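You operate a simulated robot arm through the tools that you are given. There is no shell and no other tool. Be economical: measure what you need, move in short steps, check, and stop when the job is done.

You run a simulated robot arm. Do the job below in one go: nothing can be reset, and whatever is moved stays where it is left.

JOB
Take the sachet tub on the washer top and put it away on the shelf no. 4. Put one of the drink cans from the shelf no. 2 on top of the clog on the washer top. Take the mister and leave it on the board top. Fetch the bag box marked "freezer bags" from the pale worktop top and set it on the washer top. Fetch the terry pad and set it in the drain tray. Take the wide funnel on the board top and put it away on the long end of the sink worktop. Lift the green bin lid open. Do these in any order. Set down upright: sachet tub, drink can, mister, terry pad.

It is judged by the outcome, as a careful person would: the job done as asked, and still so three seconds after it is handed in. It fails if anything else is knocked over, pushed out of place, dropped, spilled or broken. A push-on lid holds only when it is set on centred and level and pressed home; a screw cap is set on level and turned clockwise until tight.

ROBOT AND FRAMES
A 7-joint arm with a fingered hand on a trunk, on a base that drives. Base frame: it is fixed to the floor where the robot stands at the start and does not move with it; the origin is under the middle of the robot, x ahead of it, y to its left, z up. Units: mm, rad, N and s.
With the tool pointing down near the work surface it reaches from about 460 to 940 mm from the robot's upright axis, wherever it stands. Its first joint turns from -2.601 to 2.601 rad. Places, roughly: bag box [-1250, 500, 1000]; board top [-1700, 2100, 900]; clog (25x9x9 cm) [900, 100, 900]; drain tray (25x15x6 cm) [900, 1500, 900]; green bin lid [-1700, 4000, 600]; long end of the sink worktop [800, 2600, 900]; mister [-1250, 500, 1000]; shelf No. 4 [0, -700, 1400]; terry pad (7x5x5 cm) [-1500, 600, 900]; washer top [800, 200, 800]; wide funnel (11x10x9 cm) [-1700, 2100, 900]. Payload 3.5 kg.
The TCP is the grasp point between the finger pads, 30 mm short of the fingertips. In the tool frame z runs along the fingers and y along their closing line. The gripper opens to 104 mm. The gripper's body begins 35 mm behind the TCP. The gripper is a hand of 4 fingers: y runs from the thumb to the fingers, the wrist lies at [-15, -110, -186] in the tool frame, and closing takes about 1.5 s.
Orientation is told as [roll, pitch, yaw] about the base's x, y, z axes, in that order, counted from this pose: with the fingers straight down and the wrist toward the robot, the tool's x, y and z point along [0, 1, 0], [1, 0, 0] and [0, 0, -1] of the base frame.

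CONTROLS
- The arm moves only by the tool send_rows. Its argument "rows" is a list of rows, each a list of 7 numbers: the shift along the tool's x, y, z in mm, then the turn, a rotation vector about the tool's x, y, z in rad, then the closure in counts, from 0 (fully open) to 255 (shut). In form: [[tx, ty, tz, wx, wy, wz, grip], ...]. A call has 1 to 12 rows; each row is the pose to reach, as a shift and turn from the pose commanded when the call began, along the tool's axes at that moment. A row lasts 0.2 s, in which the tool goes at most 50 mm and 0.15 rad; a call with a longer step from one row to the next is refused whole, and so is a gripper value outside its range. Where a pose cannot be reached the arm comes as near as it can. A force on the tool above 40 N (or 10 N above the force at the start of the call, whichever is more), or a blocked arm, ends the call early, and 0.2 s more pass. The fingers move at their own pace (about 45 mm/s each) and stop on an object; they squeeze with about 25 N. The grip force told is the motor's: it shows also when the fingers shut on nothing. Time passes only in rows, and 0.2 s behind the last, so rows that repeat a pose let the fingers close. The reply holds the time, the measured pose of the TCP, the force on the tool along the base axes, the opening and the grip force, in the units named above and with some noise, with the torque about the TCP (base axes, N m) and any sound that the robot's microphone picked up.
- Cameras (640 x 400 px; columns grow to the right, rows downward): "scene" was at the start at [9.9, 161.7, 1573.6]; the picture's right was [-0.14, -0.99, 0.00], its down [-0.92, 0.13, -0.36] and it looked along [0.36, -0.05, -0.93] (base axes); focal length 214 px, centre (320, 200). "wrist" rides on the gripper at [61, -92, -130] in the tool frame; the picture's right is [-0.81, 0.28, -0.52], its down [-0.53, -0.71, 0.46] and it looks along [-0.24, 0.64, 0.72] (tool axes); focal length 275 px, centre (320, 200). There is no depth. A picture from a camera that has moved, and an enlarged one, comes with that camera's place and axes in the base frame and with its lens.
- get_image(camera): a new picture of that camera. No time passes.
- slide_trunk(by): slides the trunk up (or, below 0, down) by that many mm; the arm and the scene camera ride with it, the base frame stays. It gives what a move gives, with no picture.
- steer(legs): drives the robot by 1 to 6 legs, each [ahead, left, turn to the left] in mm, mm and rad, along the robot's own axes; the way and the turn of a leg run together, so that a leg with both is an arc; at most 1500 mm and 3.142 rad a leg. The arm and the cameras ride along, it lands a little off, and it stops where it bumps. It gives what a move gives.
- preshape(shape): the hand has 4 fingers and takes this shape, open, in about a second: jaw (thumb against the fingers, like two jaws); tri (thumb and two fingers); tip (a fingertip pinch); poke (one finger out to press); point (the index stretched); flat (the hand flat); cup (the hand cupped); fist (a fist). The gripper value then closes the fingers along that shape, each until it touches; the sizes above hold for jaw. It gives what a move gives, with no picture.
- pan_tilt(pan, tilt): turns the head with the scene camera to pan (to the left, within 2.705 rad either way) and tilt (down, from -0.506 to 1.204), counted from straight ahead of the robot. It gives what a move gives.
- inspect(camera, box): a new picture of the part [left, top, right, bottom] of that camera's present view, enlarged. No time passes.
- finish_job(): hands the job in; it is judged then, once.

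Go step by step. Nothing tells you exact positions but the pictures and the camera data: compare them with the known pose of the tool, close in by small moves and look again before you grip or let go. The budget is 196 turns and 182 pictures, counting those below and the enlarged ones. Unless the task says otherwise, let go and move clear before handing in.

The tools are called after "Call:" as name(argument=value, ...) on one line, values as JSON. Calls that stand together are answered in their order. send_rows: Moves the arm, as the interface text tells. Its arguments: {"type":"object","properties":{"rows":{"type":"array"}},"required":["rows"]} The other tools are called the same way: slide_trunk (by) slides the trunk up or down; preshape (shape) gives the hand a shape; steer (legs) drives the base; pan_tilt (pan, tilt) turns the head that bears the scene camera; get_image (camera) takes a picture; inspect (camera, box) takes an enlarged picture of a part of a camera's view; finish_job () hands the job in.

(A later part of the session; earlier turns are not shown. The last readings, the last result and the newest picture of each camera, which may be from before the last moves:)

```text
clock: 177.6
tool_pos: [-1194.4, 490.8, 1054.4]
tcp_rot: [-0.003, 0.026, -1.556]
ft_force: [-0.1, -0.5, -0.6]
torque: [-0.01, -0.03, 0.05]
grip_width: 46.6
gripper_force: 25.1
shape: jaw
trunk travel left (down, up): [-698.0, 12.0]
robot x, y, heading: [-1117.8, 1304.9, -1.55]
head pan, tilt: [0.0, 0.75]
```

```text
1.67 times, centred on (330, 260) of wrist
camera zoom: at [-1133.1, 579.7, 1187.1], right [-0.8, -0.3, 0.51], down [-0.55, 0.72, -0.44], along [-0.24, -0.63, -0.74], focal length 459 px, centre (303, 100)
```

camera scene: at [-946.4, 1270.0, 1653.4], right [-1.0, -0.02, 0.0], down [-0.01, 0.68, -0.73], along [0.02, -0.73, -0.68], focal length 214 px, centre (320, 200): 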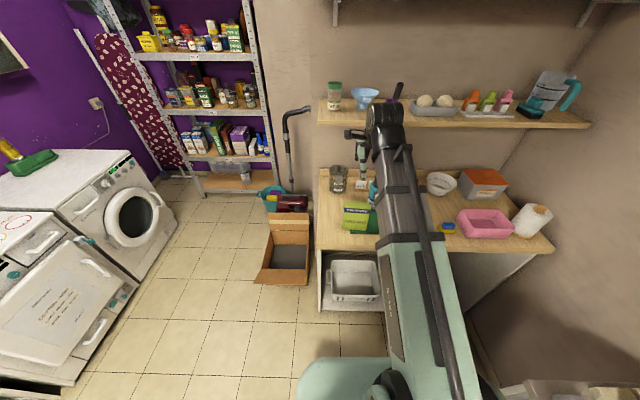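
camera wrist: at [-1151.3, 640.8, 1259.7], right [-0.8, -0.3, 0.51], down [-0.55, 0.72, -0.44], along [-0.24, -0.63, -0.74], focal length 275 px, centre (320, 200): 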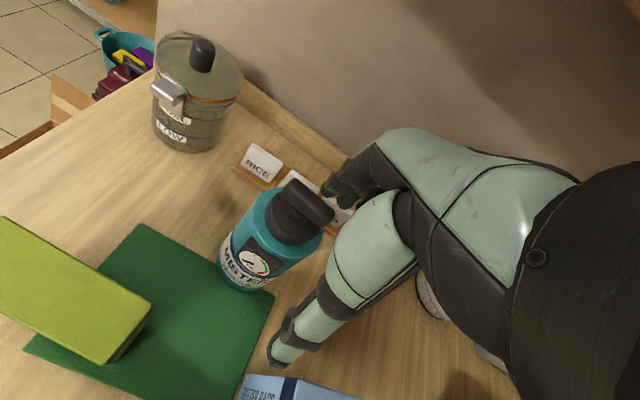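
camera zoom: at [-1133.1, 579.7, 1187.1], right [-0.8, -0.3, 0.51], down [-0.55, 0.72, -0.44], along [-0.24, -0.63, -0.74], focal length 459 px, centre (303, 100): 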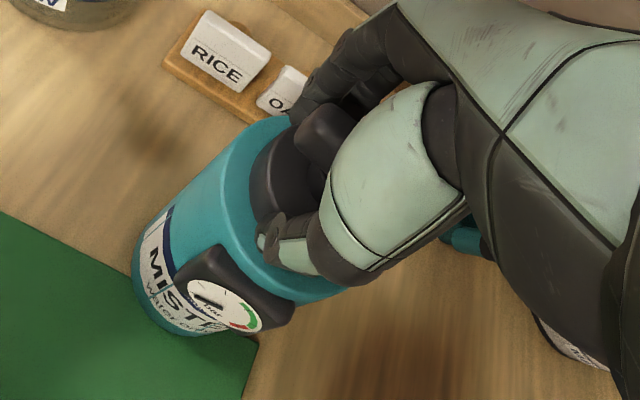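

Collar gripped. Lift a little and check.

Call:
send_rows(rows=[[0, 0, -10, 0, 0, 0, 255], [0, 0, -25, 0, 0, 0, 255], [0, 0, -40, 0, 0, 0, 255], [0, 0, -40, 0, 0, 0, 255]])

Call:
get_image(camera="wrist")

Call:
inspect(camera="scene", box=[330, 130, 450, 230])

```text
clock: 178.6
tool_pos: [-1193.2, 489.1, 1095.5]
tcp_rot: [-0.003, 0.028, -1.554]
ft_force: [0.1, -0.2, -6.6]
torque: [0.02, -0.04, -0.01]
grip_width: 46.1
gripper_force: 24.9
shape: jaw
trunk travel left (down, up): [-698.0, 12.0]
robot x, y, heading: [-1119.3, 1305.3, -1.549]
head pan, tilt: [0.0, 0.75]
```

```text
79 pictures are left
camera wrist: at [-1132.5, 578.8, 1228.1], right [-0.8, -0.3, 0.51], down [-0.55, 0.72, -0.43], along [-0.24, -0.63, -0.74], focal length 275 px, centre (320, 200)
```

wrist: 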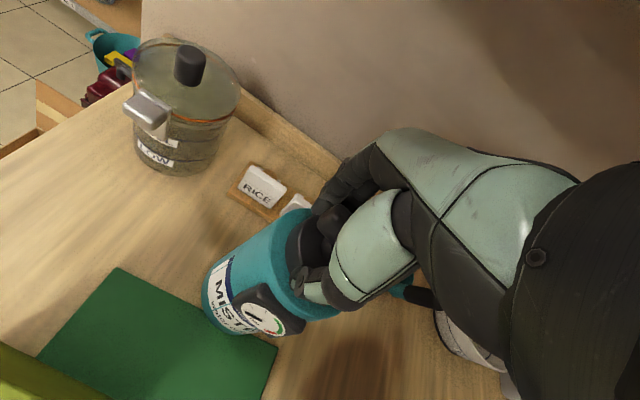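

```text
4.00 times, centred on (390, 180) of scene
camera zoom: at [-946.6, 1269.2, 1653.3], right [-1.0, -0.02, 0.0], down [-0.01, 0.68, -0.73], along [0.02, -0.73, -0.68], focal length 858 px, centre (40, 280)
```

zoom: 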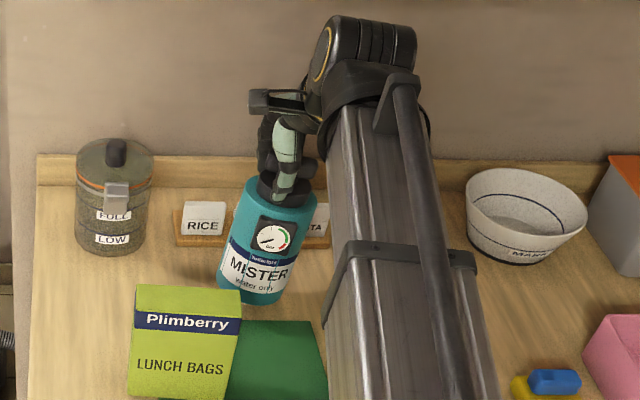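

Held (about 0.67 kg). Back off slightly from under the shelf, lift high, then reverse.

Call:
steer(legs=[[-62, 0, 0]])

Call:
send_rows(rows=[[0, -4, -40, 0, 0, 0, 255], [0, -10, -80, 0, 0, 0, 255], [0, -20, -120, 0, 0, 0, 255], [0, -35, -160, 0, 0, 0, 255], [0, -50, -185, 0, 0, 0, 255], [0, -50, -185, 0, 0, 0, 255]])

Call:
steer(legs=[[-480, 0, 0]])

Call:
pan_tilt(pan=-1.5, tilt=0.6)

Call:
get_image(camera="scene")

```text
clock: 179.6
tool_pos: [-1194.5, 553.2, 1097.8]
tcp_rot: [-0.002, 0.026, -1.556]
ft_force: [-0.3, 0.5, -5.8]
torque: [0.04, -0.03, 0.03]
grip_width: 46.6
gripper_force: 24.4
shape: jaw
trunk travel left (down, up): [-698.0, 12.0]
robot x, y, heading: [-1116.3, 1364.4, -1.548]
head pan, tilt: [0.0, 0.75]
```

```text
clock: 181.0
tool_pos: [-1194.0, 597.6, 1281.6]
tcp_rot: [-0.002, 0.028, -1.554]
ft_force: [-0.3, 1.0, -6.6]
torque: [0.05, -0.04, 0.01]
grip_width: 46.3
gripper_force: 25.8
shape: jaw
trunk travel left (down, up): [-698.0, 12.0]
robot x, y, heading: [-1121.7, 1368.6, -1.544]
head pan, tilt: [0.0, 0.75]
```

```text
clock: 183.8
tool_pos: [-1208.6, 1069.3, 1280.4]
tcp_rot: [-0.002, 0.027, -1.564]
ft_force: [0.3, 0.0, -6.0]
torque: [0.03, -0.02, 0.02]
grip_width: 46.2
gripper_force: 24.8
shape: jaw
trunk travel left (down, up): [-698.0, 12.0]
robot x, y, heading: [-1128.5, 1832.0, -1.556]
head pan, tilt: [0.0, 0.75]
```

```text
clock: 185.4
tool_pos: [-1210.0, 1068.1, 1280.3]
tcp_rot: [-0.003, 0.027, -1.565]
ft_force: [-0.6, 0.8, -6.6]
torque: [0.04, -0.05, -0.01]
grip_width: 46.3
gripper_force: 25.1
shape: jaw
trunk travel left (down, up): [-698.0, 12.0]
robot x, y, heading: [-1127.8, 1836.9, -1.559]
head pan, tilt: [-1.499, 0.6]
```

```text
77 pictures are left
camera scene: at [-1045.6, 1874.3, 1666.2], right [-0.09, 1.0, 0.0], down [0.56, 0.05, -0.82], along [-0.82, -0.07, -0.57], focal length 214 px, centre (320, 200)
```

scene: 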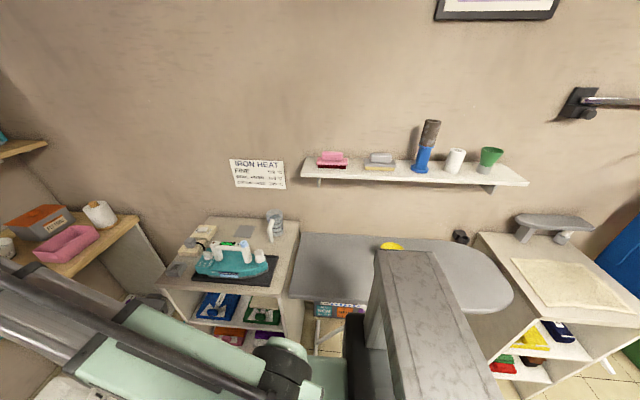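

The ironing board spans x −1850..−1520, y 1740..2600, with the yellow funnel near (−1790, 2157). I'll move away from the wall, then turn to face it.

Call:
steer(legs=[[0, 330, 0], [0, 0, -1.58]])

Call:
pan_tilt(pan=-0.1, tilt=0.7)

Call:
get_image(camera="scene")

Call:
get_image(camera="wrist")

```text
clock: 191.4
tool_pos: [-1568.3, 1941.8, 1281.0]
tcp_rot: [-0.002, 0.026, 3.123]
ft_force: [0.7, 0.4, -5.8]
torque: [-0.06, -0.05, 0.0]
grip_width: 45.8
gripper_force: 25.2
shape: jaw
trunk travel left (down, up): [-698.0, 12.0]
robot x, y, heading: [-798.0, 1838.7, 3.131]
head pan, tilt: [-1.499, 0.6]
```

```text
clock: 193.0
tool_pos: [-1567.1, 1941.5, 1280.4]
tcp_rot: [-0.002, 0.026, 3.123]
ft_force: [0.3, -0.2, -5.8]
torque: [-0.07, -0.05, 0.02]
grip_width: 45.5
gripper_force: 24.6
shape: jaw
trunk travel left (down, up): [-698.0, 12.0]
robot x, y, heading: [-804.6, 1840.1, 3.131]
head pan, tilt: [-0.099, 0.7]
```

```text
76 pictures are left
camera scene: at [-844.0, 1677.9, 1657.6], right [0.11, 0.99, 0.0], down [0.64, -0.07, -0.76], along [-0.76, 0.09, -0.64], focal length 214 px, centre (320, 200)
```

scene: 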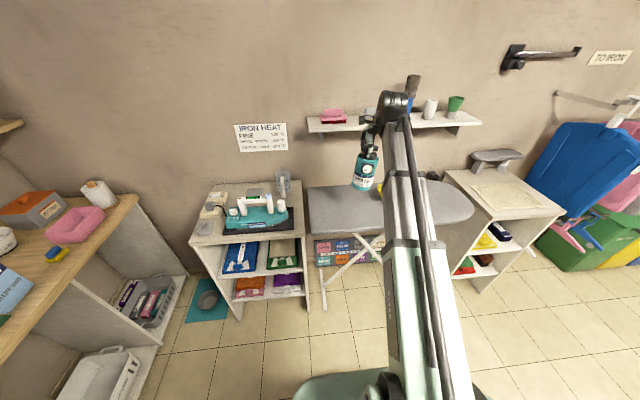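

```text
75 pictures are left
camera wrist: at [-1479.2, 1878.8, 1412.6], right [-0.28, 0.81, 0.51], down [0.73, 0.52, -0.43], along [-0.62, 0.26, -0.74], focal length 275 px, centre (320, 200)
```

wrist: 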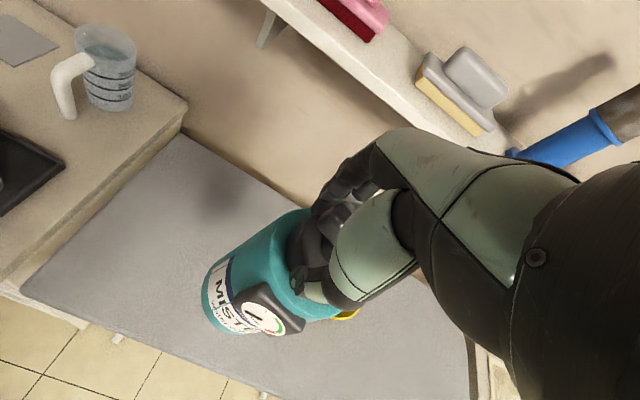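

Board top z≈910. Move the mister over (−1660, 1900) and lower.

Call:
send_rows(rows=[[10, 20, 20, 0, 0, 0, 255], [20, 40, 40, 0, 0, 0, 255], [30, 60, 70, 0, 0, 0, 255], [35, 75, 105, 0, 0, 0, 255], [40, 88, 140, 0, 0, 0, 255], [40, 88, 160, 0, 0, 0, 255], [40, 88, 160, 0, 0, 0, 255]])

Call:
get_image(camera="scene")

Call:
get_image(camera="wrist")

```text
clock: 194.6
tool_pos: [-1651.6, 1903.3, 1117.4]
tcp_rot: [-0.004, 0.027, 3.123]
ft_force: [0.1, 0.0, -6.0]
torque: [-0.03, 0.0, 0.02]
grip_width: 45.7
gripper_force: 25.1
shape: jaw
trunk travel left (down, up): [-698.0, 12.0]
robot x, y, heading: [-799.2, 1840.0, 3.131]
head pan, tilt: [-0.099, 0.7]
```

```text
74 pictures are left
camera scene: at [-844.1, 1677.8, 1657.6], right [0.11, 0.99, 0.0], down [0.64, -0.07, -0.76], along [-0.76, 0.08, -0.64], focal length 214 px, centre (320, 200)
```

scene: 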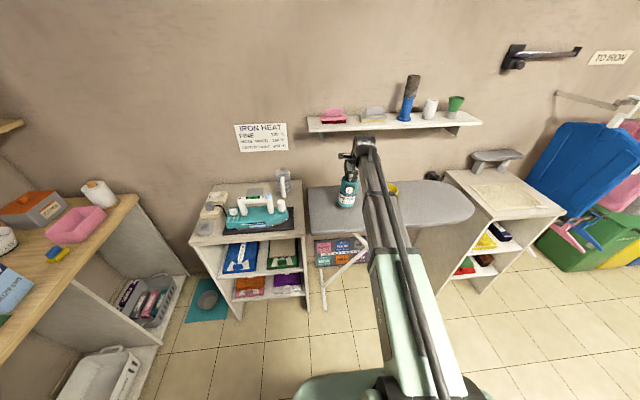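

```text
73 pictures are left
camera wrist: at [-1562.9, 1840.5, 1250.0], right [-0.28, 0.81, 0.51], down [0.73, 0.52, -0.43], along [-0.62, 0.26, -0.74], focal length 275 px, centre (320, 200)
```

wrist: 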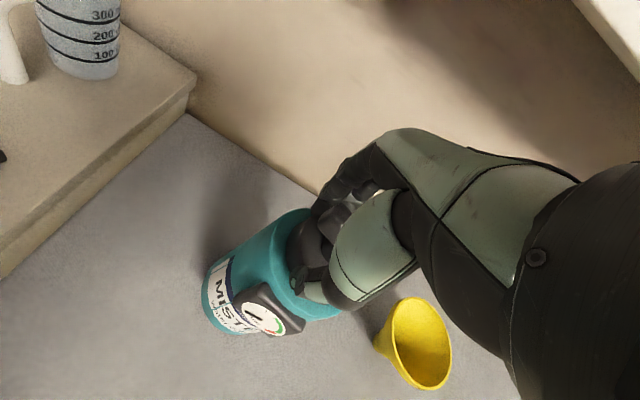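

Call:
send_rows(rows=[[0, 0, 12, 0, 0, 0, 255], [0, 0, 18, 0, 0, 0, 255], [0, 0, 22, 0, 0, 0, 255], [0, 0, 26, 0, 0, 0, 255], [0, 0, 29, 0, 0, 0, 255], [0, 0, 32, 0, 0, 0, 255], [0, 0, 35, 0, 0, 0, 255]])

```text
clock: 196.2
tool_pos: [-1651.1, 1902.8, 1082.8]
tcp_rot: [-0.002, 0.026, 3.123]
ft_force: [-0.2, -0.3, -6.2]
torque: [-0.03, -0.04, 0.03]
grip_width: 45.6
gripper_force: 25.3
shape: jaw
trunk travel left (down, up): [-698.0, 12.0]
robot x, y, heading: [-801.6, 1842.0, 3.125]
head pan, tilt: [-0.099, 0.7]
```

Call:
send_rows(rows=[[0, 0, 3, 0, 0, 0, 255], [0, 0, 6, 0, 0, 0, 255], [0, 0, 9, 0, 0, 0, 255], [0, 0, 12, 0, 0, 0, 255], [0, 0, 15, 0, 0, 0, 255]])

Call:
inspect(camera="scene", box=[300, 150, 400, 240])

```text
clock: 197.3
tool_pos: [-1652.1, 1902.3, 1077.0]
tcp_rot: [-0.002, 0.013, 3.127]
ft_force: [1.2, -4.6, 25.6]
torque: [0.2, 0.38, 0.11]
grip_width: 46.8
gripper_force: 24.6
shape: jaw
trunk travel left (down, up): [-698.0, 12.0]
robot x, y, heading: [-804.5, 1841.4, 3.132]
head pan, tilt: [-0.099, 0.7]
stopped in row 5: the force on the tool passed its limit (the readings are from after the stop); the commanded pose is now the measured one
```

```text
4.44 times, centred on (350, 195) of scene
camera zoom: at [-840.7, 1677.0, 1657.8], right [0.11, 0.99, 0.0], down [0.64, -0.07, -0.77], along [-0.76, 0.08, -0.64], focal length 953 px, centre (187, 222)
```

zoom: 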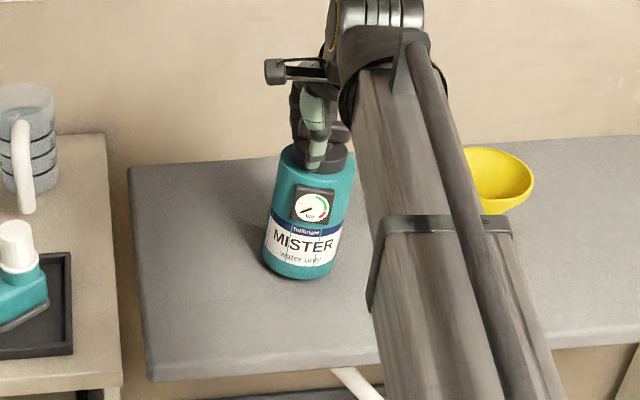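

Contact. Relax upward a few mm and release slowly.

Call:
send_rows(rows=[[0, 0, -4, 0, 0, 0, 255], [0, 0, -4, 0, 0, 0, 130], [0, 0, -4, 0, 0, 0, 110], [0, 0, -4, 0, 0, 0, 60], [0, 0, -4, 0, 0, 0, 0], [0, 0, -4, 0, 0, 0, 0], [0, 0, -4, 0, 0, 0, 0], [0, 0, -4, 0, 0, 0, 0]])

Call:
inspect(camera="scene", box=[300, 150, 400, 240])

```text
clock: 199.1
tool_pos: [-1651.8, 1902.6, 1077.4]
tcp_rot: [-0.002, 0.02, 3.125]
ft_force: [0.4, 0.4, -0.3]
torque: [0.01, -0.02, 0.03]
grip_width: 103.6
gripper_force: 0.0
shape: jaw
trunk travel left (down, up): [-698.0, 12.0]
robot x, y, heading: [-802.1, 1841.3, 3.13]
head pan, tilt: [-0.099, 0.7]
```

```text
4.44 times, centred on (350, 195) of scene
camera zoom: at [-843.4, 1677.6, 1657.6], right [0.11, 0.99, 0.0], down [0.64, -0.07, -0.76], along [-0.76, 0.08, -0.64], focal length 953 px, centre (187, 222)
```

zoom: 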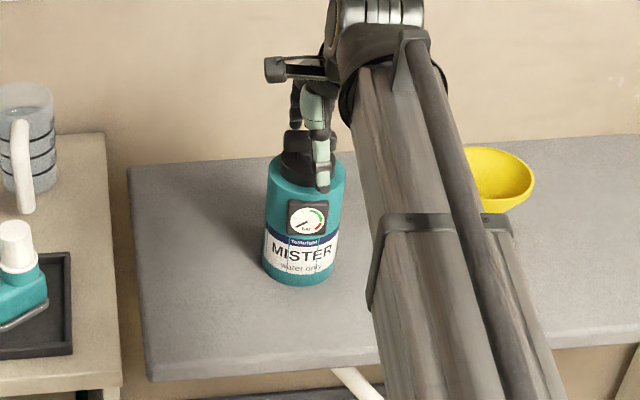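

Mister stands upright. Rise and shift right to the funnel.

Call:
send_rows(rows=[[0, 0, -40, 0, 0, 0, 0], [0, 0, -80, 0, 0, 0, 0], [0, 0, -120, 0, 0, 0, 0], [0, 0, -150, 0, 0, 0, 0]])

Call:
steer(legs=[[0, -245, 0]])

Call:
get_image(camera="wrist")

Call:
inspect(camera="scene", box=[280, 140, 440, 250])

```text
clock: 200.1
tool_pos: [-1653.6, 1900.7, 1228.1]
tcp_rot: [-0.002, 0.021, 3.126]
ft_force: [-0.4, -0.9, -1.0]
torque: [0.02, -0.04, 0.04]
grip_width: 103.4
gripper_force: 0.0
shape: jaw
trunk travel left (down, up): [-698.0, 12.0]
robot x, y, heading: [-803.1, 1840.3, 3.129]
head pan, tilt: [-0.099, 0.7]
```

```text
clock: 201.9
tool_pos: [-1652.8, 2144.8, 1228.8]
tcp_rot: [0.0, 0.019, 3.129]
ft_force: [0.0, 0.1, 0.1]
torque: [-0.03, 0.03, 0.01]
grip_width: 103.7
gripper_force: 0.1
shape: jaw
trunk travel left (down, up): [-698.0, 12.0]
robot x, y, heading: [-802.7, 2083.6, 3.131]
head pan, tilt: [-0.099, 0.7]
```

```text
70 pictures are left
camera wrist: at [-1562.8, 2082.2, 1358.9], right [-0.27, 0.81, 0.51], down [0.73, 0.52, -0.44], along [-0.63, 0.25, -0.74], focal length 275 px, centre (320, 200)
```

wrist: 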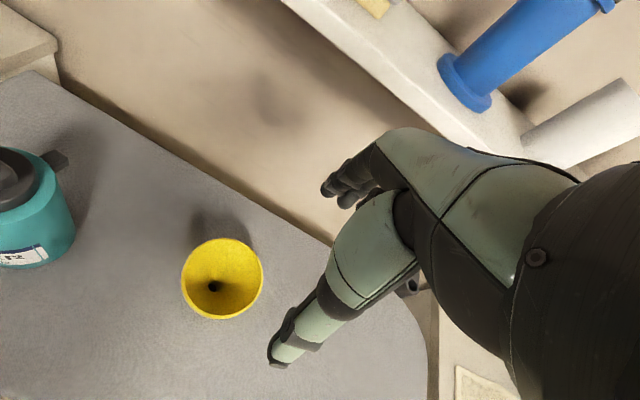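

```text
3.64 times, centred on (360, 195) of scene
camera zoom: at [-840.5, 1922.7, 1657.8], right [0.11, 0.99, 0.0], down [0.64, -0.07, -0.76], along [-0.76, 0.08, -0.64], focal length 780 px, centre (174, 218)
```

zoom: 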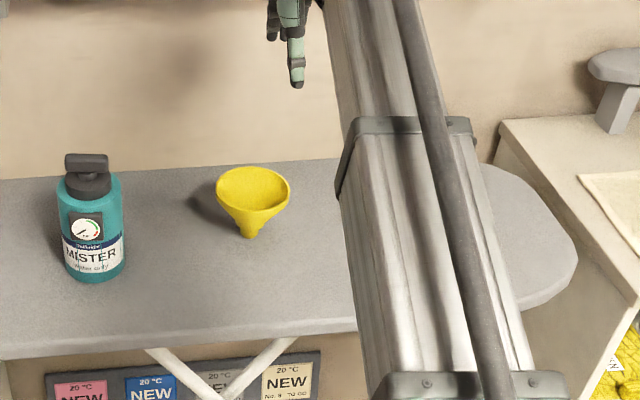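

The yellow funnel stands on its spout at (−1677, 2120), rim z≈997, 102 mm wide. I'll pinch its near rim wall.

Call:
send_rows(rows=[[8, -8, 40, 0, 0, 0, 60], [16, -16, 80, 0, 0, 0, 60], [25, -24, 120, 0, 0, 0, 60], [25, -26, 160, 0, 0, 0, 60], [25, -26, 170, 0, 0, 0, 60]])

Call:
inspect(camera="wrist", box=[200, 120, 440, 400])

Call:
inspect(camera="scene", box=[310, 140, 410, 220])

```text
clock: 203.1
tool_pos: [-1622.6, 2119.6, 1054.8]
tcp_rot: [-0.003, 0.019, 3.129]
ft_force: [-0.8, 0.2, -0.3]
torque: [-0.01, 0.01, -0.02]
grip_width: 79.9
gripper_force: 0.1
shape: jaw
trunk travel left (down, up): [-698.0, 12.0]
robot x, y, heading: [-798.6, 2081.4, 3.129]
head pan, tilt: [-0.099, 0.7]
```

```text
1.43 times, centred on (320, 260) of wrist
camera zoom: at [-1533.8, 2056.9, 1186.9], right [-0.27, 0.81, 0.51], down [0.73, 0.52, -0.44], along [-0.63, 0.25, -0.74], focal length 393 px, centre (320, 114)
```

zoom: 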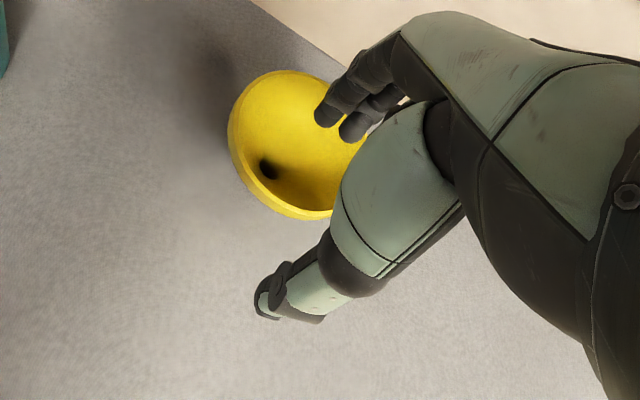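

```text
5.00 times, centred on (360, 180) of scene
camera zoom: at [-840.6, 1921.4, 1657.6], right [0.11, 0.99, 0.0], down [0.64, -0.07, -0.76], along [-0.76, 0.08, -0.64], focal length 1072 px, centre (120, 300)
```

zoom: 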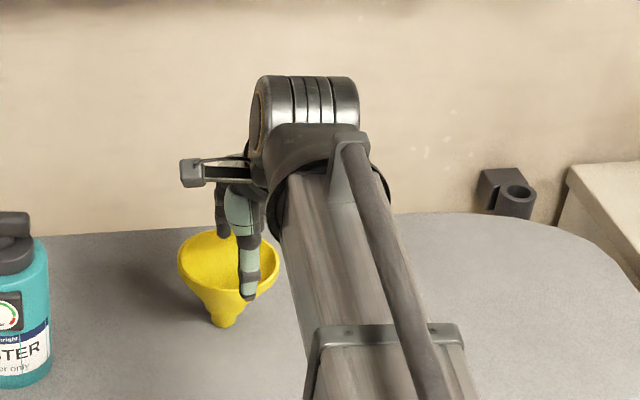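

Call:
send_rows(rows=[[0, 2, 20, 0, 0, 0, 60], [0, 3, 40, 0, 0, 0, 60], [0, 3, 46, 0, 0, 0, 60], [0, 3, 46, 0, 0, 0, 255], [0, 3, 46, 0, 0, 0, 255], [0, 3, 46, 0, 0, 0, 255], [0, 3, 46, 0, 0, 0, 255], [0, 3, 46, 0, 0, 0, 255], [0, 3, 46, 0, 0, 0, 255], [0, 3, 46, 0, 0, 0, 255]])

Call:
inspect(camera="wrist", box=[200, 120, 440, 400])

```text
clock: 205.3
tool_pos: [-1626.1, 2120.5, 1011.4]
tcp_rot: [-0.002, 0.02, 3.128]
ft_force: [1.0, 0.5, -0.1]
torque: [0.04, 0.01, -0.01]
grip_width: 0.0
gripper_force: 25.5
shape: jaw
trunk travel left (down, up): [-698.0, 12.0]
robot x, y, heading: [-800.4, 2080.7, 3.135]
head pan, tilt: [-0.099, 0.7]
```

```text
1.43 times, centred on (320, 260) of wrist
camera zoom: at [-1537.3, 2057.3, 1142.1], right [-0.27, 0.81, 0.51], down [0.73, 0.52, -0.44], along [-0.63, 0.25, -0.74], focal length 393 px, centre (320, 114)
```

zoom: 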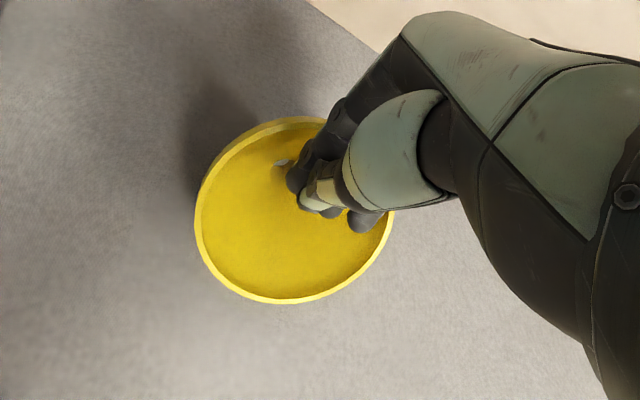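

Call:
inspect(camera="scene", box=[310, 140, 410, 220])

```text
5.00 times, centred on (360, 180) of scene
camera zoom: at [-840.5, 1921.4, 1657.6], right [0.11, 0.99, 0.0], down [0.64, -0.07, -0.76], along [-0.76, 0.08, -0.64], focal length 1072 px, centre (120, 300)
```

zoom: 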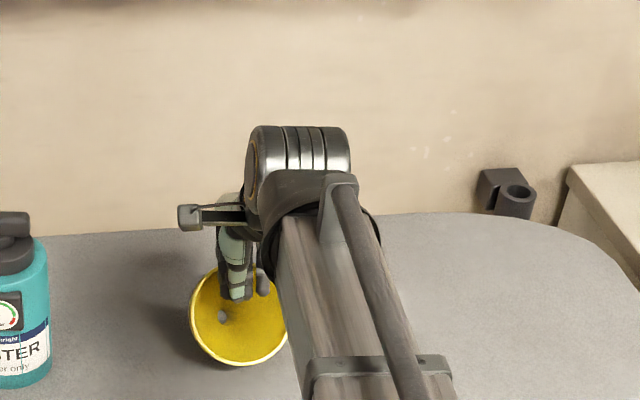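

The funnel tipped onto its side (its resting pose is free). I'll rise and re-plan the pinch on its upper rim.

Call:
send_rows(rows=[[0, 0, -20, 0, 0, 0, 255], [0, 0, -50, 0, 0, 0, 255], [0, 0, -90, 0, 0, 0, 60], [0, 0, -90, 0, 0, 0, 60], [0, 0, -90, 0, 0, 0, 60], [0, 0, -90, 0, 0, 0, 60]])

Call:
inspect(camera="wrist", box=[160, 120, 440, 400])

Call:
inspect(camera="scene", box=[310, 140, 410, 220])

```text
clock: 206.7
tool_pos: [-1627.3, 2118.9, 1101.6]
tcp_rot: [-0.001, 0.019, 3.128]
ft_force: [0.3, 0.7, 0.2]
torque: [0.01, 0.0, -0.02]
grip_width: 79.8
gripper_force: 0.1
shape: jaw
trunk travel left (down, up): [-698.0, 12.0]
robot x, y, heading: [-795.8, 2084.1, 3.133]
head pan, tilt: [-0.099, 0.7]
```

```text
1.43 times, centred on (300, 260) of wrist
camera zoom: at [-1538.2, 2056.3, 1233.1], right [-0.27, 0.81, 0.51], down [0.73, 0.52, -0.44], along [-0.63, 0.25, -0.74], focal length 393 px, centre (349, 114)
```

zoom: 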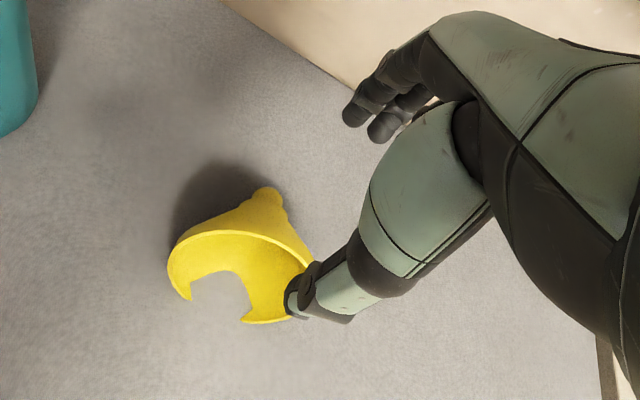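

```text
5.00 times, centred on (360, 180) of scene
camera zoom: at [-840.5, 1921.4, 1657.6], right [0.11, 0.99, 0.0], down [0.64, -0.07, -0.76], along [-0.76, 0.08, -0.64], focal length 1072 px, centre (120, 300)
```

zoom: 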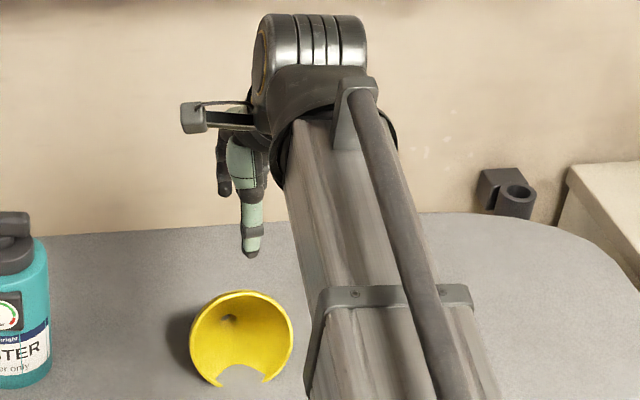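

I'll tilt the hand forward ~50° so the fingers run along the funnel's upper wall and pinch it squarely.

Call:
send_rows(rows=[[0, -12, 5, -0.145, 0, 0, 132], [0, -24, 15, -0.29, 0, 0, 132], [0, -35, 28, -0.435, 0, 0, 132], [0, -45, 42, -0.58, 0, 0, 132], [0, -50, 55, -0.725, 0, 0, 132], [0, -50, 66, -0.87, 0, 0, 132], [0, -50, 66, -0.87, 0, 0, 132]])

Call:
inspect(camera="wrist", box=[160, 100, 480, 400])

Call:
inspect(camera="scene", box=[310, 150, 410, 230])

```text
clock: 208.3
tool_pos: [-1578.3, 2104.5, 1040.8]
tcp_rot: [0.011, -0.771, -3.108]
ft_force: [-0.3, -0.6, -0.3]
torque: [0.01, 0.01, 0.02]
grip_width: 50.2
gripper_force: 0.1
shape: jaw
out of reach, approached as far as the arm can: row 5, 6, 7
trunk travel left (down, up): [-698.0, 12.0]
robot x, y, heading: [-800.2, 2085.8, 3.128]
head pan, tilt: [-0.099, 0.7]
```

```text
1.33 times, centred on (320, 250) of wrist
camera zoom: at [-1418.0, 2050.4, 1069.8], right [0.13, 0.82, 0.56], down [0.17, 0.53, -0.83], along [-0.98, 0.2, -0.07], focal length 367 px, centre (320, 133)
```

zoom: 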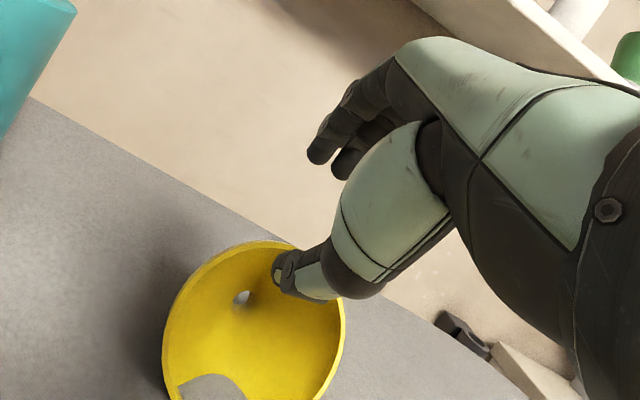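

```text
5.00 times, centred on (360, 190) of scene
camera zoom: at [-840.6, 1921.4, 1657.6], right [0.11, 0.99, 0.0], down [0.64, -0.07, -0.76], along [-0.76, 0.08, -0.64], focal length 1072 px, centre (120, 250)
```

zoom: 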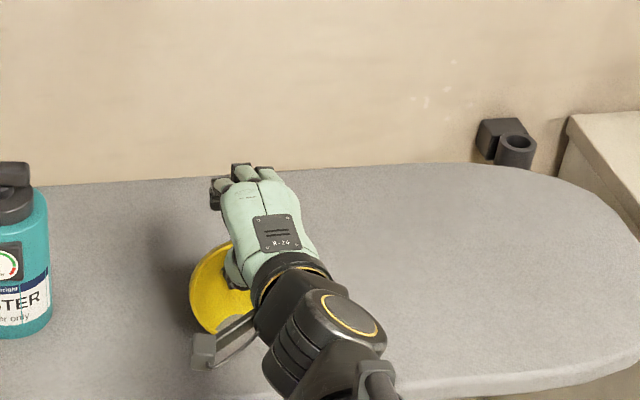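

Call:
send_rows(rows=[[-5, 0, 12, 0, 0, 0, 132], [-10, 0, 24, 0, 0, 0, 132], [-10, 0, 36, 0, 0, 0, 132], [-10, 0, 48, 0, 0, 0, 132], [-10, 0, 60, 0, 0, 0, 132]])

Call:
inspect(camera="wrist", box=[160, 100, 480, 400])

Call:
inspect(camera="scene", box=[310, 150, 410, 230])

```text
clock: 209.5
tool_pos: [-1617.3, 2113.7, 996.2]
tcp_rot: [0.012, -0.771, -3.107]
ft_force: [-0.6, 0.3, -0.9]
torque: [-0.02, 0.0, 0.01]
grip_width: 50.5
gripper_force: 0.0
shape: jaw
trunk travel left (down, up): [-698.0, 12.0]
robot x, y, heading: [-798.9, 2082.3, 3.135]
head pan, tilt: [-0.099, 0.7]
```

```text
1.33 times, centred on (320, 250) of wrist
camera zoom: at [-1457.9, 2059.0, 1026.6], right [0.13, 0.82, 0.56], down [0.17, 0.53, -0.83], along [-0.98, 0.2, -0.07], focal length 367 px, centre (320, 133)
```

zoom: 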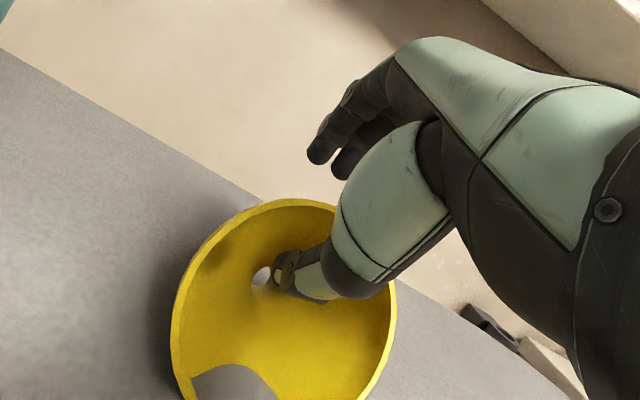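

```text
5.00 times, centred on (360, 190) of scene
camera zoom: at [-840.7, 1921.4, 1657.6], right [0.11, 0.99, 0.0], down [0.64, -0.07, -0.76], along [-0.76, 0.08, -0.64], focal length 1072 px, centre (120, 250)
```

zoom: 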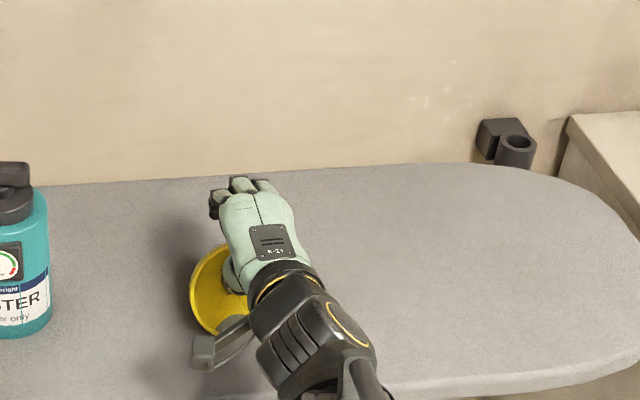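

The thumb is inside the mouth with the fingers above; close.

Call:
send_rows(rows=[[0, 0, 0, 0, 0, 0, 180], [0, 0, 0, 0, 0, 0, 255], [0, 0, 0, 0, 0, 0, 255], [0, 0, 0, 0, 0, 0, 255], [0, 0, 0, 0, 0, 0, 255], [0, 0, 0, 0, 0, 0, 255]])

Call:
inspect(camera="wrist", box=[160, 100, 480, 400])

```text
clock: 210.9
tool_pos: [-1616.0, 2112.9, 997.6]
tcp_rot: [0.011, -0.772, -3.111]
ft_force: [-0.5, 0.5, -0.5]
torque: [-0.02, 0.01, 0.0]
grip_width: 0.1
gripper_force: 25.4
shape: jaw
trunk travel left (down, up): [-698.0, 12.0]
robot x, y, heading: [-798.6, 2083.5, 3.133]
head pan, tilt: [-0.099, 0.7]
```

```text
1.33 times, centred on (320, 250) of wrist
camera zoom: at [-1457.7, 2059.0, 1026.8], right [0.13, 0.82, 0.56], down [0.17, 0.53, -0.83], along [-0.98, 0.2, -0.07], focal length 367 px, centre (320, 133)
```

zoom: 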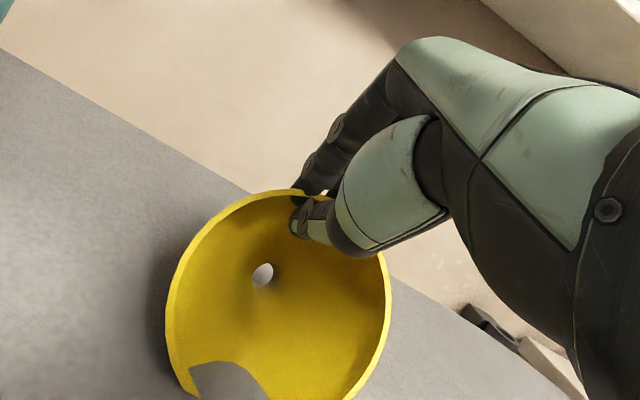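

It looks pinched (thin wall). Lift gently.

Call:
send_rows(rows=[[0, 7, -7, 0, 0, 0, 255], [0, 17, -17, 0, 0, 0, 255], [0, 30, -30, 0, 0, 0, 255], [0, 45, -45, 0, 0, 0, 255], [0, 45, -45, 0, 0, 0, 255]])

Call:
inspect(camera="wrist", box=[160, 100, 480, 400])

```text
clock: 212.1
tool_pos: [-1617.0, 2115.1, 1061.6]
tcp_rot: [0.012, -0.77, -3.108]
ft_force: [0.0, 0.1, -1.3]
torque: [-0.01, -0.04, -0.02]
grip_width: 0.3
gripper_force: 25.1
shape: jaw
trunk travel left (down, up): [-698.0, 12.0]
robot x, y, heading: [-802.2, 2083.8, 3.13]
head pan, tilt: [-0.099, 0.7]
```

```text
1.33 times, centred on (320, 250) of wrist
camera zoom: at [-1457.6, 2061.3, 1090.9], right [0.13, 0.82, 0.56], down [0.17, 0.53, -0.83], along [-0.98, 0.2, -0.07], focal length 367 px, centre (320, 133)
```

zoom: 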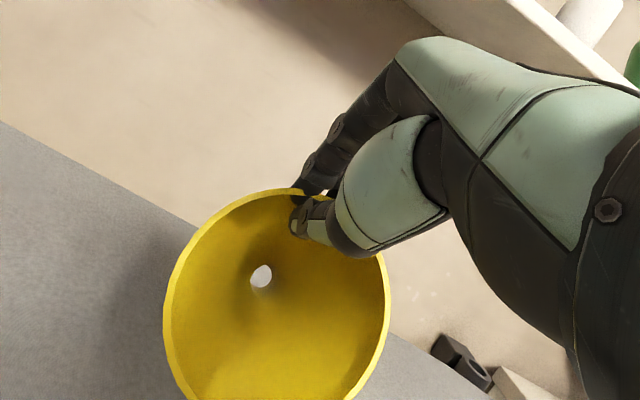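

Funnel is held intact. Raise it, back away and turn toward the sink worktop.

Call:
send_rows(rows=[[0, 25, -25, 0, 0, 0, 255], [0, 50, -50, 0, 0, 0, 255], [0, 75, -75, 0, 0, 0, 255], [0, 100, -100, 0, 0, 0, 255]])

Call:
steer(legs=[[-300, 0, 0], [0, 0, -1.57], [0, 0, -1.57]])

Call:
pan_tilt(pan=0.5, tilt=0.5)

Call:
get_image(camera="scene")

```text
clock: 213.1
tool_pos: [-1618.9, 2115.6, 1205.9]
tcp_rot: [0.012, -0.771, -3.108]
ft_force: [0.4, 0.3, -0.5]
torque: [0.0, 0.02, -0.01]
grip_width: 0.0
gripper_force: 25.2
shape: jaw
trunk travel left (down, up): [-698.0, 12.0]
robot x, y, heading: [-798.2, 2083.3, 3.129]
head pan, tilt: [-0.099, 0.7]
```

```text
clock: 222.9
tool_pos: [319.1, 2022.0, 1204.2]
tcp_rot: [0.014, -0.771, -0.002]
ft_force: [0.4, 0.5, -0.4]
torque: [-0.02, 0.0, -0.01]
grip_width: 0.0
gripper_force: 25.2
shape: jaw
trunk travel left (down, up): [-698.0, 12.0]
robot x, y, heading: [-499.4, 2077.0, -0.043]
head pan, tilt: [-0.099, 0.7]
```

```text
clock: 223.9
tool_pos: [317.6, 2021.5, 1204.2]
tcp_rot: [0.014, -0.771, -0.002]
ft_force: [0.3, 0.4, -1.3]
torque: [0.0, 0.02, 0.01]
grip_width: 0.1
gripper_force: 24.9
shape: jaw
trunk travel left (down, up): [-698.0, 12.0]
robot x, y, heading: [-499.8, 2081.4, -0.048]
head pan, tilt: [0.499, 0.499]
```

```text
56 pictures are left
camera scene: at [-456.2, 2291.7, 1675.3], right [0.44, -0.9, 0.0], down [-0.43, -0.21, -0.88], along [0.79, 0.39, -0.48], focal length 214 px, centre (320, 200)
```

scene: 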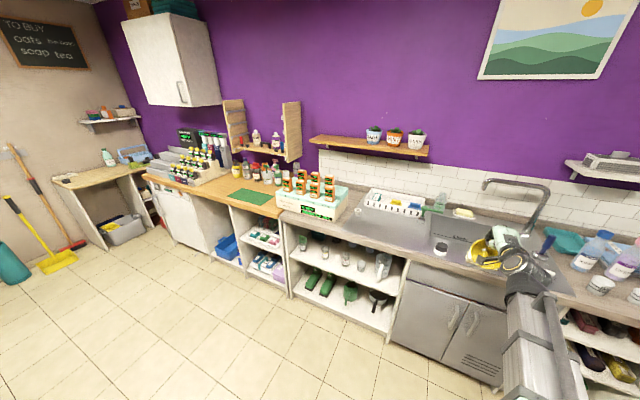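

Call:
inspect(camera="scene", box=[260, 160, 480, 290])

```text
2.91 times, centred on (370, 225) of scene
camera zoom: at [-456.2, 2291.7, 1675.3], right [0.44, -0.9, 0.0], down [-0.43, -0.21, -0.88], along [0.79, 0.39, -0.48], focal length 624 px, centre (174, 127)
```

zoom: 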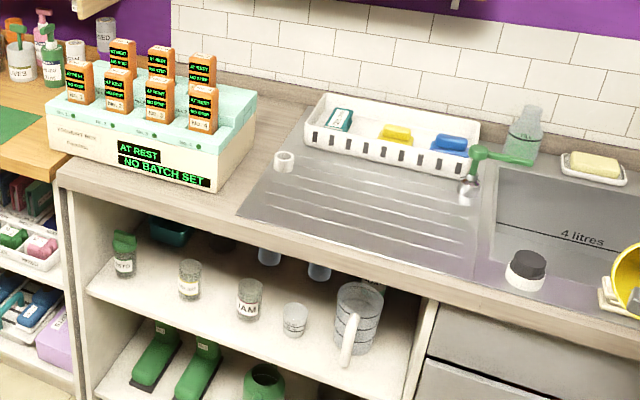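

The "long end" is the section around y 2200–3000. I'll set the funnel on the clear drainer area near (680, 2480).

Call:
steer(legs=[[0, 0, 0.045], [0, 421, 0], [362, 0, 0]])

Call:
pan_tilt(pan=0.0, tilt=0.75)

Call:
get_image(camera="scene")

```text
clock: 228.8
tool_pos: [675.8, 2467.0, 1203.7]
tcp_rot: [0.012, -0.77, 0.028]
ft_force: [0.9, -0.2, -0.1]
torque: [-0.01, 0.01, 0.0]
grip_width: 0.0
gripper_force: 25.4
shape: jaw
trunk travel left (down, up): [-698.0, 12.0]
robot x, y, heading: [-146.8, 2503.7, -0.013]
head pan, tilt: [0.499, 0.499]
```

```text
clock: 229.7
tool_pos: [674.6, 2466.8, 1203.5]
tcp_rot: [0.011, -0.771, 0.028]
ft_force: [-0.5, 0.3, -1.0]
torque: [0.05, 0.0, -0.01]
grip_width: 0.2
gripper_force: 25.0
shape: jaw
trunk travel left (down, up): [-698.0, 12.0]
robot x, y, heading: [-150.0, 2502.0, -0.011]
head pan, tilt: [0.0, 0.75]
```

```text
54 pictures are left
camera scene: at [-105.5, 2672.1, 1653.4], right [-0.01, -1.0, 0.0], down [-0.68, 0.01, -0.73], along [0.73, -0.01, -0.68], focal length 214 px, centre (320, 200)
```

scene: 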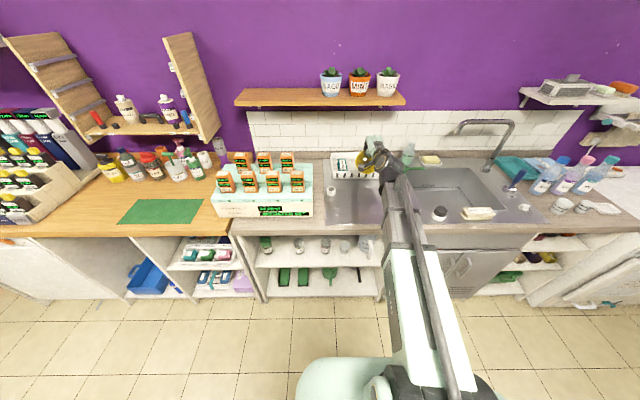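

Call:
send_rows(rows=[[0, -28, 29, 0, 0, 0, 255], [0, -56, 58, 0, 0, 0, 255], [0, -84, 86, 0, 0, 0, 255], [0, -112, 115, 0, 0, 0, 255], [0, -132, 136, 0, 0, 0, 255], [0, -132, 136, 0, 0, 0, 255]])

Call:
inspect(camera="scene", box=[300, 140, 420, 230])

Call:
get_image(camera="wrist")

```text
clock: 231.1
tool_pos: [676.0, 2468.8, 1015.8]
tcp_rot: [0.011, -0.77, 0.028]
ft_force: [0.6, 0.0, -0.2]
torque: [-0.01, 0.01, 0.0]
grip_width: 0.0
gripper_force: 25.3
shape: jaw
trunk travel left (down, up): [-698.0, 12.0]
robot x, y, heading: [-145.7, 2503.1, -0.02]
head pan, tilt: [0.0, 0.75]
```

```text
4.44 times, centred on (360, 185) of scene
camera zoom: at [-105.5, 2672.0, 1653.4], right [-0.01, -1.0, 0.0], down [-0.68, 0.01, -0.73], along [0.73, -0.01, -0.68], focal length 953 px, centre (142, 267)
```

zoom: 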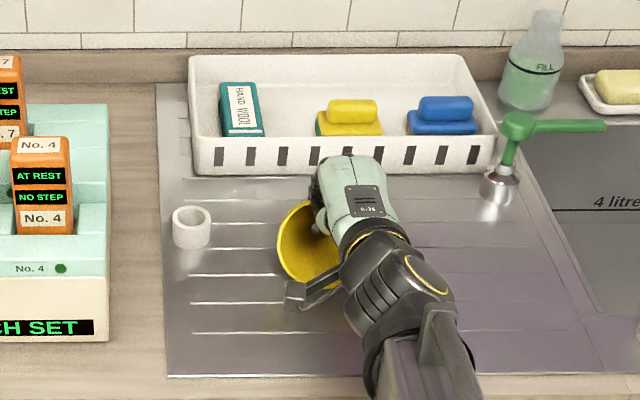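

```text
52 pictures are left
camera wrist: at [518.2, 2523.6, 1045.4], right [-0.13, -0.82, 0.56], down [-0.17, -0.53, -0.83], along [0.98, -0.21, -0.07], focal length 275 px, centre (320, 200)
```

wrist: 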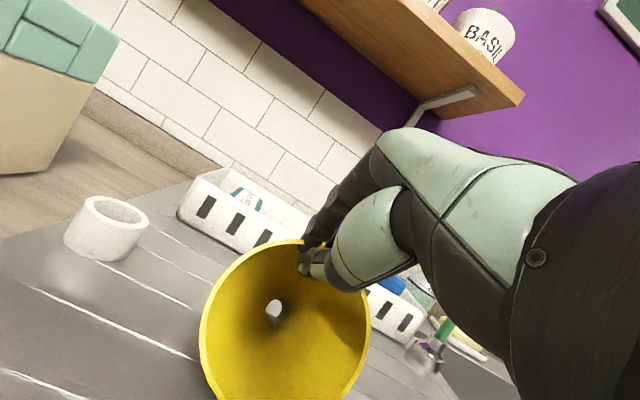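

Call:
send_rows(rows=[[0, -6, 6, 0, 0, 0, 255], [0, -12, 12, 0, 0, 0, 255], [0, -15, 15, 0, 0, 0, 255], [0, -18, 18, 0, 0, 0, 255], [0, -21, 21, 0, 0, 0, 255], [0, -24, 24, 0, 0, 0, 255], [0, -27, 27, 0, 0, 0, 255]])

Call:
get_image(camera="wrist")

```text
clock: 232.4
tool_pos: [673.6, 2472.6, 991.8]
tcp_rot: [0.019, -0.785, 0.03]
ft_force: [-2.2, 1.8, 20.9]
torque: [-0.12, -0.52, 0.07]
grip_width: 0.3
gripper_force: 25.5
shape: jaw
trunk travel left (down, up): [-698.0, 12.0]
robot x, y, heading: [-147.5, 2499.3, -0.016]
head pan, tilt: [0.0, 0.75]
stopped in row 6: the force on the tool passed its limit (the readings are from after the stop); the commanded pose is now the measured one
```

```text
51 pictures are left
camera wrist: at [514.8, 2526.5, 1019.8], right [-0.14, -0.82, 0.55], down [-0.16, -0.53, -0.83], along [0.98, -0.2, -0.06], focal length 275 px, centre (320, 200)
```

wrist: 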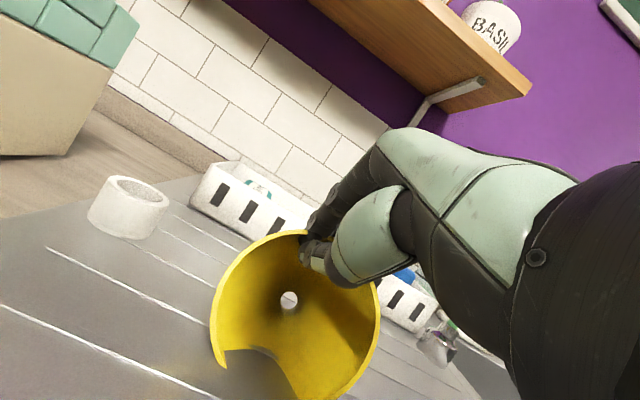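

Touching down. Relax, open a little, and withdraw back out of the mouth.

Call:
send_rows(rows=[[0, 3, -3, 0, 0, 0, 255], [0, 3, -3, 0, 0, 0, 200], [0, 3, -3, 0, 0, 0, 150], [0, 3, -3, 0, 0, 0, 140], [0, 3, -3, 0, 0, 0, 140], [0, 3, -20, 0, 0, 0, 140], [0, 3, -45, 0, 0, 0, 140], [0, 3, -75, 0, 0, 0, 140], [0, 20, -110, 0, 0, 0, 140], [0, 50, -140, 0, 0, 0, 140]])

Call:
inspect(camera="scene", box=[300, 140, 420, 230])

```text
clock: 234.6
tool_pos: [611.2, 2469.7, 1123.1]
tcp_rot: [0.013, -0.778, 0.029]
ft_force: [-0.2, 0.6, -0.7]
torque: [0.0, -0.02, 0.0]
grip_width: 46.4
gripper_force: 0.1
shape: jaw
trunk travel left (down, up): [-698.0, 12.0]
robot x, y, heading: [-145.9, 2505.8, -0.013]
head pan, tilt: [0.0, 0.75]
```

```text
4.44 times, centred on (360, 185) of scene
camera zoom: at [-105.7, 2672.2, 1653.3], right [-0.01, -1.0, 0.0], down [-0.68, 0.01, -0.73], along [0.73, -0.01, -0.68], focal length 953 px, centre (142, 267)
```

zoom: 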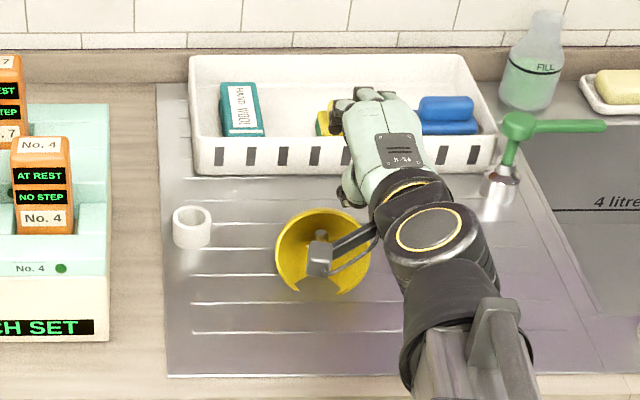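

The funnel lies on the worktop's long end. Next the bin lid: restore the hand, back off and head over to look.

Call:
send_rows(rows=[[0, 0, 0, 0.145, 0, 0, 60], [0, 0, 0, 0.29, 0, 0, 60], [0, 0, 0, 0.435, 0, 0, 60], [0, 0, 0, 0.58, 0, 0, 60], [0, 0, 0, 0.725, 0, 0, 60], [0, 0, 0, 0.777, 0, 0, 60]])

Call:
steer(legs=[[-350, 0, 0], [0, 0, 1.58], [1100, 0, 0], [0, 0, 1.575]])

Call:
pan_tilt(pan=-0.1, tilt=0.65)

Call:
get_image(camera="scene")

```text
clock: 236.0
tool_pos: [611.6, 2468.1, 1122.9]
tcp_rot: [0.01, 0.0, 0.039]
ft_force: [-0.2, 0.0, -0.5]
torque: [-0.03, -0.02, 0.01]
grip_width: 79.4
gripper_force: 0.0
shape: jaw
trunk travel left (down, up): [-698.0, 12.0]
robot x, y, heading: [-140.8, 2500.4, -0.015]
head pan, tilt: [0.0, 0.75]
```

```text
clock: 251.2
tool_pos: [-1272.8, 3627.0, 1124.2]
tcp_rot: [0.012, -0.001, -3.082]
ft_force: [-0.6, 0.4, -0.5]
torque: [0.04, 0.0, -0.01]
grip_width: 79.3
gripper_force: 0.0
shape: jaw
trunk travel left (down, up): [-698.0, 12.0]
robot x, y, heading: [-515.0, 3607.9, -3.139]
head pan, tilt: [0.0, 0.75]
```

```text
clock: 251.8
tool_pos: [-1273.9, 3628.6, 1123.9]
tcp_rot: [0.01, -0.004, -3.081]
ft_force: [-0.9, 0.0, 0.0]
torque: [-0.02, 0.01, 0.03]
grip_width: 79.4
gripper_force: 0.0
shape: jaw
trunk travel left (down, up): [-698.0, 12.0]
robot x, y, heading: [-513.3, 3606.3, -3.135]
head pan, tilt: [-0.099, 0.649]
```

```text
49 pictures are left
camera scene: at [-555.9, 3444.8, 1661.9], right [0.09, 1.0, 0.0], down [0.6, -0.06, -0.8], along [-0.79, 0.07, -0.6], focal length 214 px, centre (320, 200)
```

scene: 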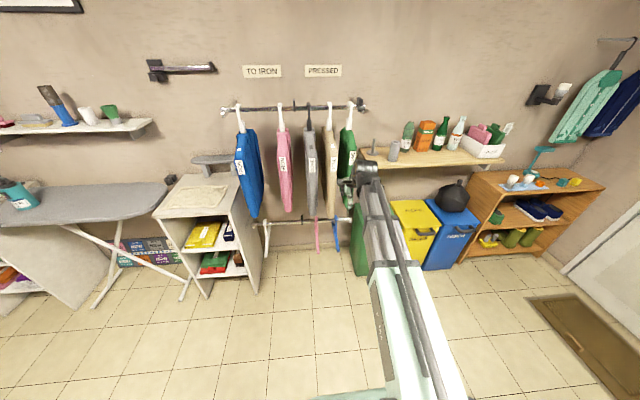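

Call:
send_rows(rows=[[45, -5, 0, 0, 0, 0, 60], [90, -10, 0, 0, 0, 0, 60], [135, -20, 0, 0, 0, 0, 60], [180, -30, 0, 0, 0, 0, 60], [225, -40, 0, 0, 0, 0, 60], [270, -50, 0, 0, 0, 0, 60], [315, -60, 0, 0, 0, 0, 60], [360, -70, 0, 0, 0, 0, 60]])

Call:
inspect(camera="scene", box=[330, 120, 510, 280])

```text
clock: 253.6
tool_pos: [-1180.8, 3274.4, 1126.2]
tcp_rot: [0.01, 0.0, -3.082]
ft_force: [0.3, -0.6, 0.0]
torque: [-0.04, 0.02, -0.01]
grip_width: 79.4
gripper_force: 0.0
shape: jaw
trunk travel left (down, up): [-698.0, 12.0]
robot x, y, heading: [-516.8, 3609.4, -3.132]
head pan, tilt: [-0.099, 0.649]
```

```text
2.50 times, centred on (420, 200) of scene
camera zoom: at [-555.8, 3444.2, 1661.9], right [0.09, 1.0, 0.0], down [0.6, -0.06, -0.8], along [-0.79, 0.08, -0.6], focal length 536 px, centre (70, 200)
```

zoom: 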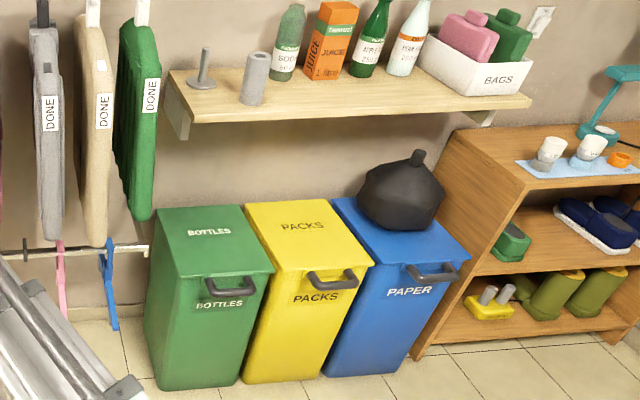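

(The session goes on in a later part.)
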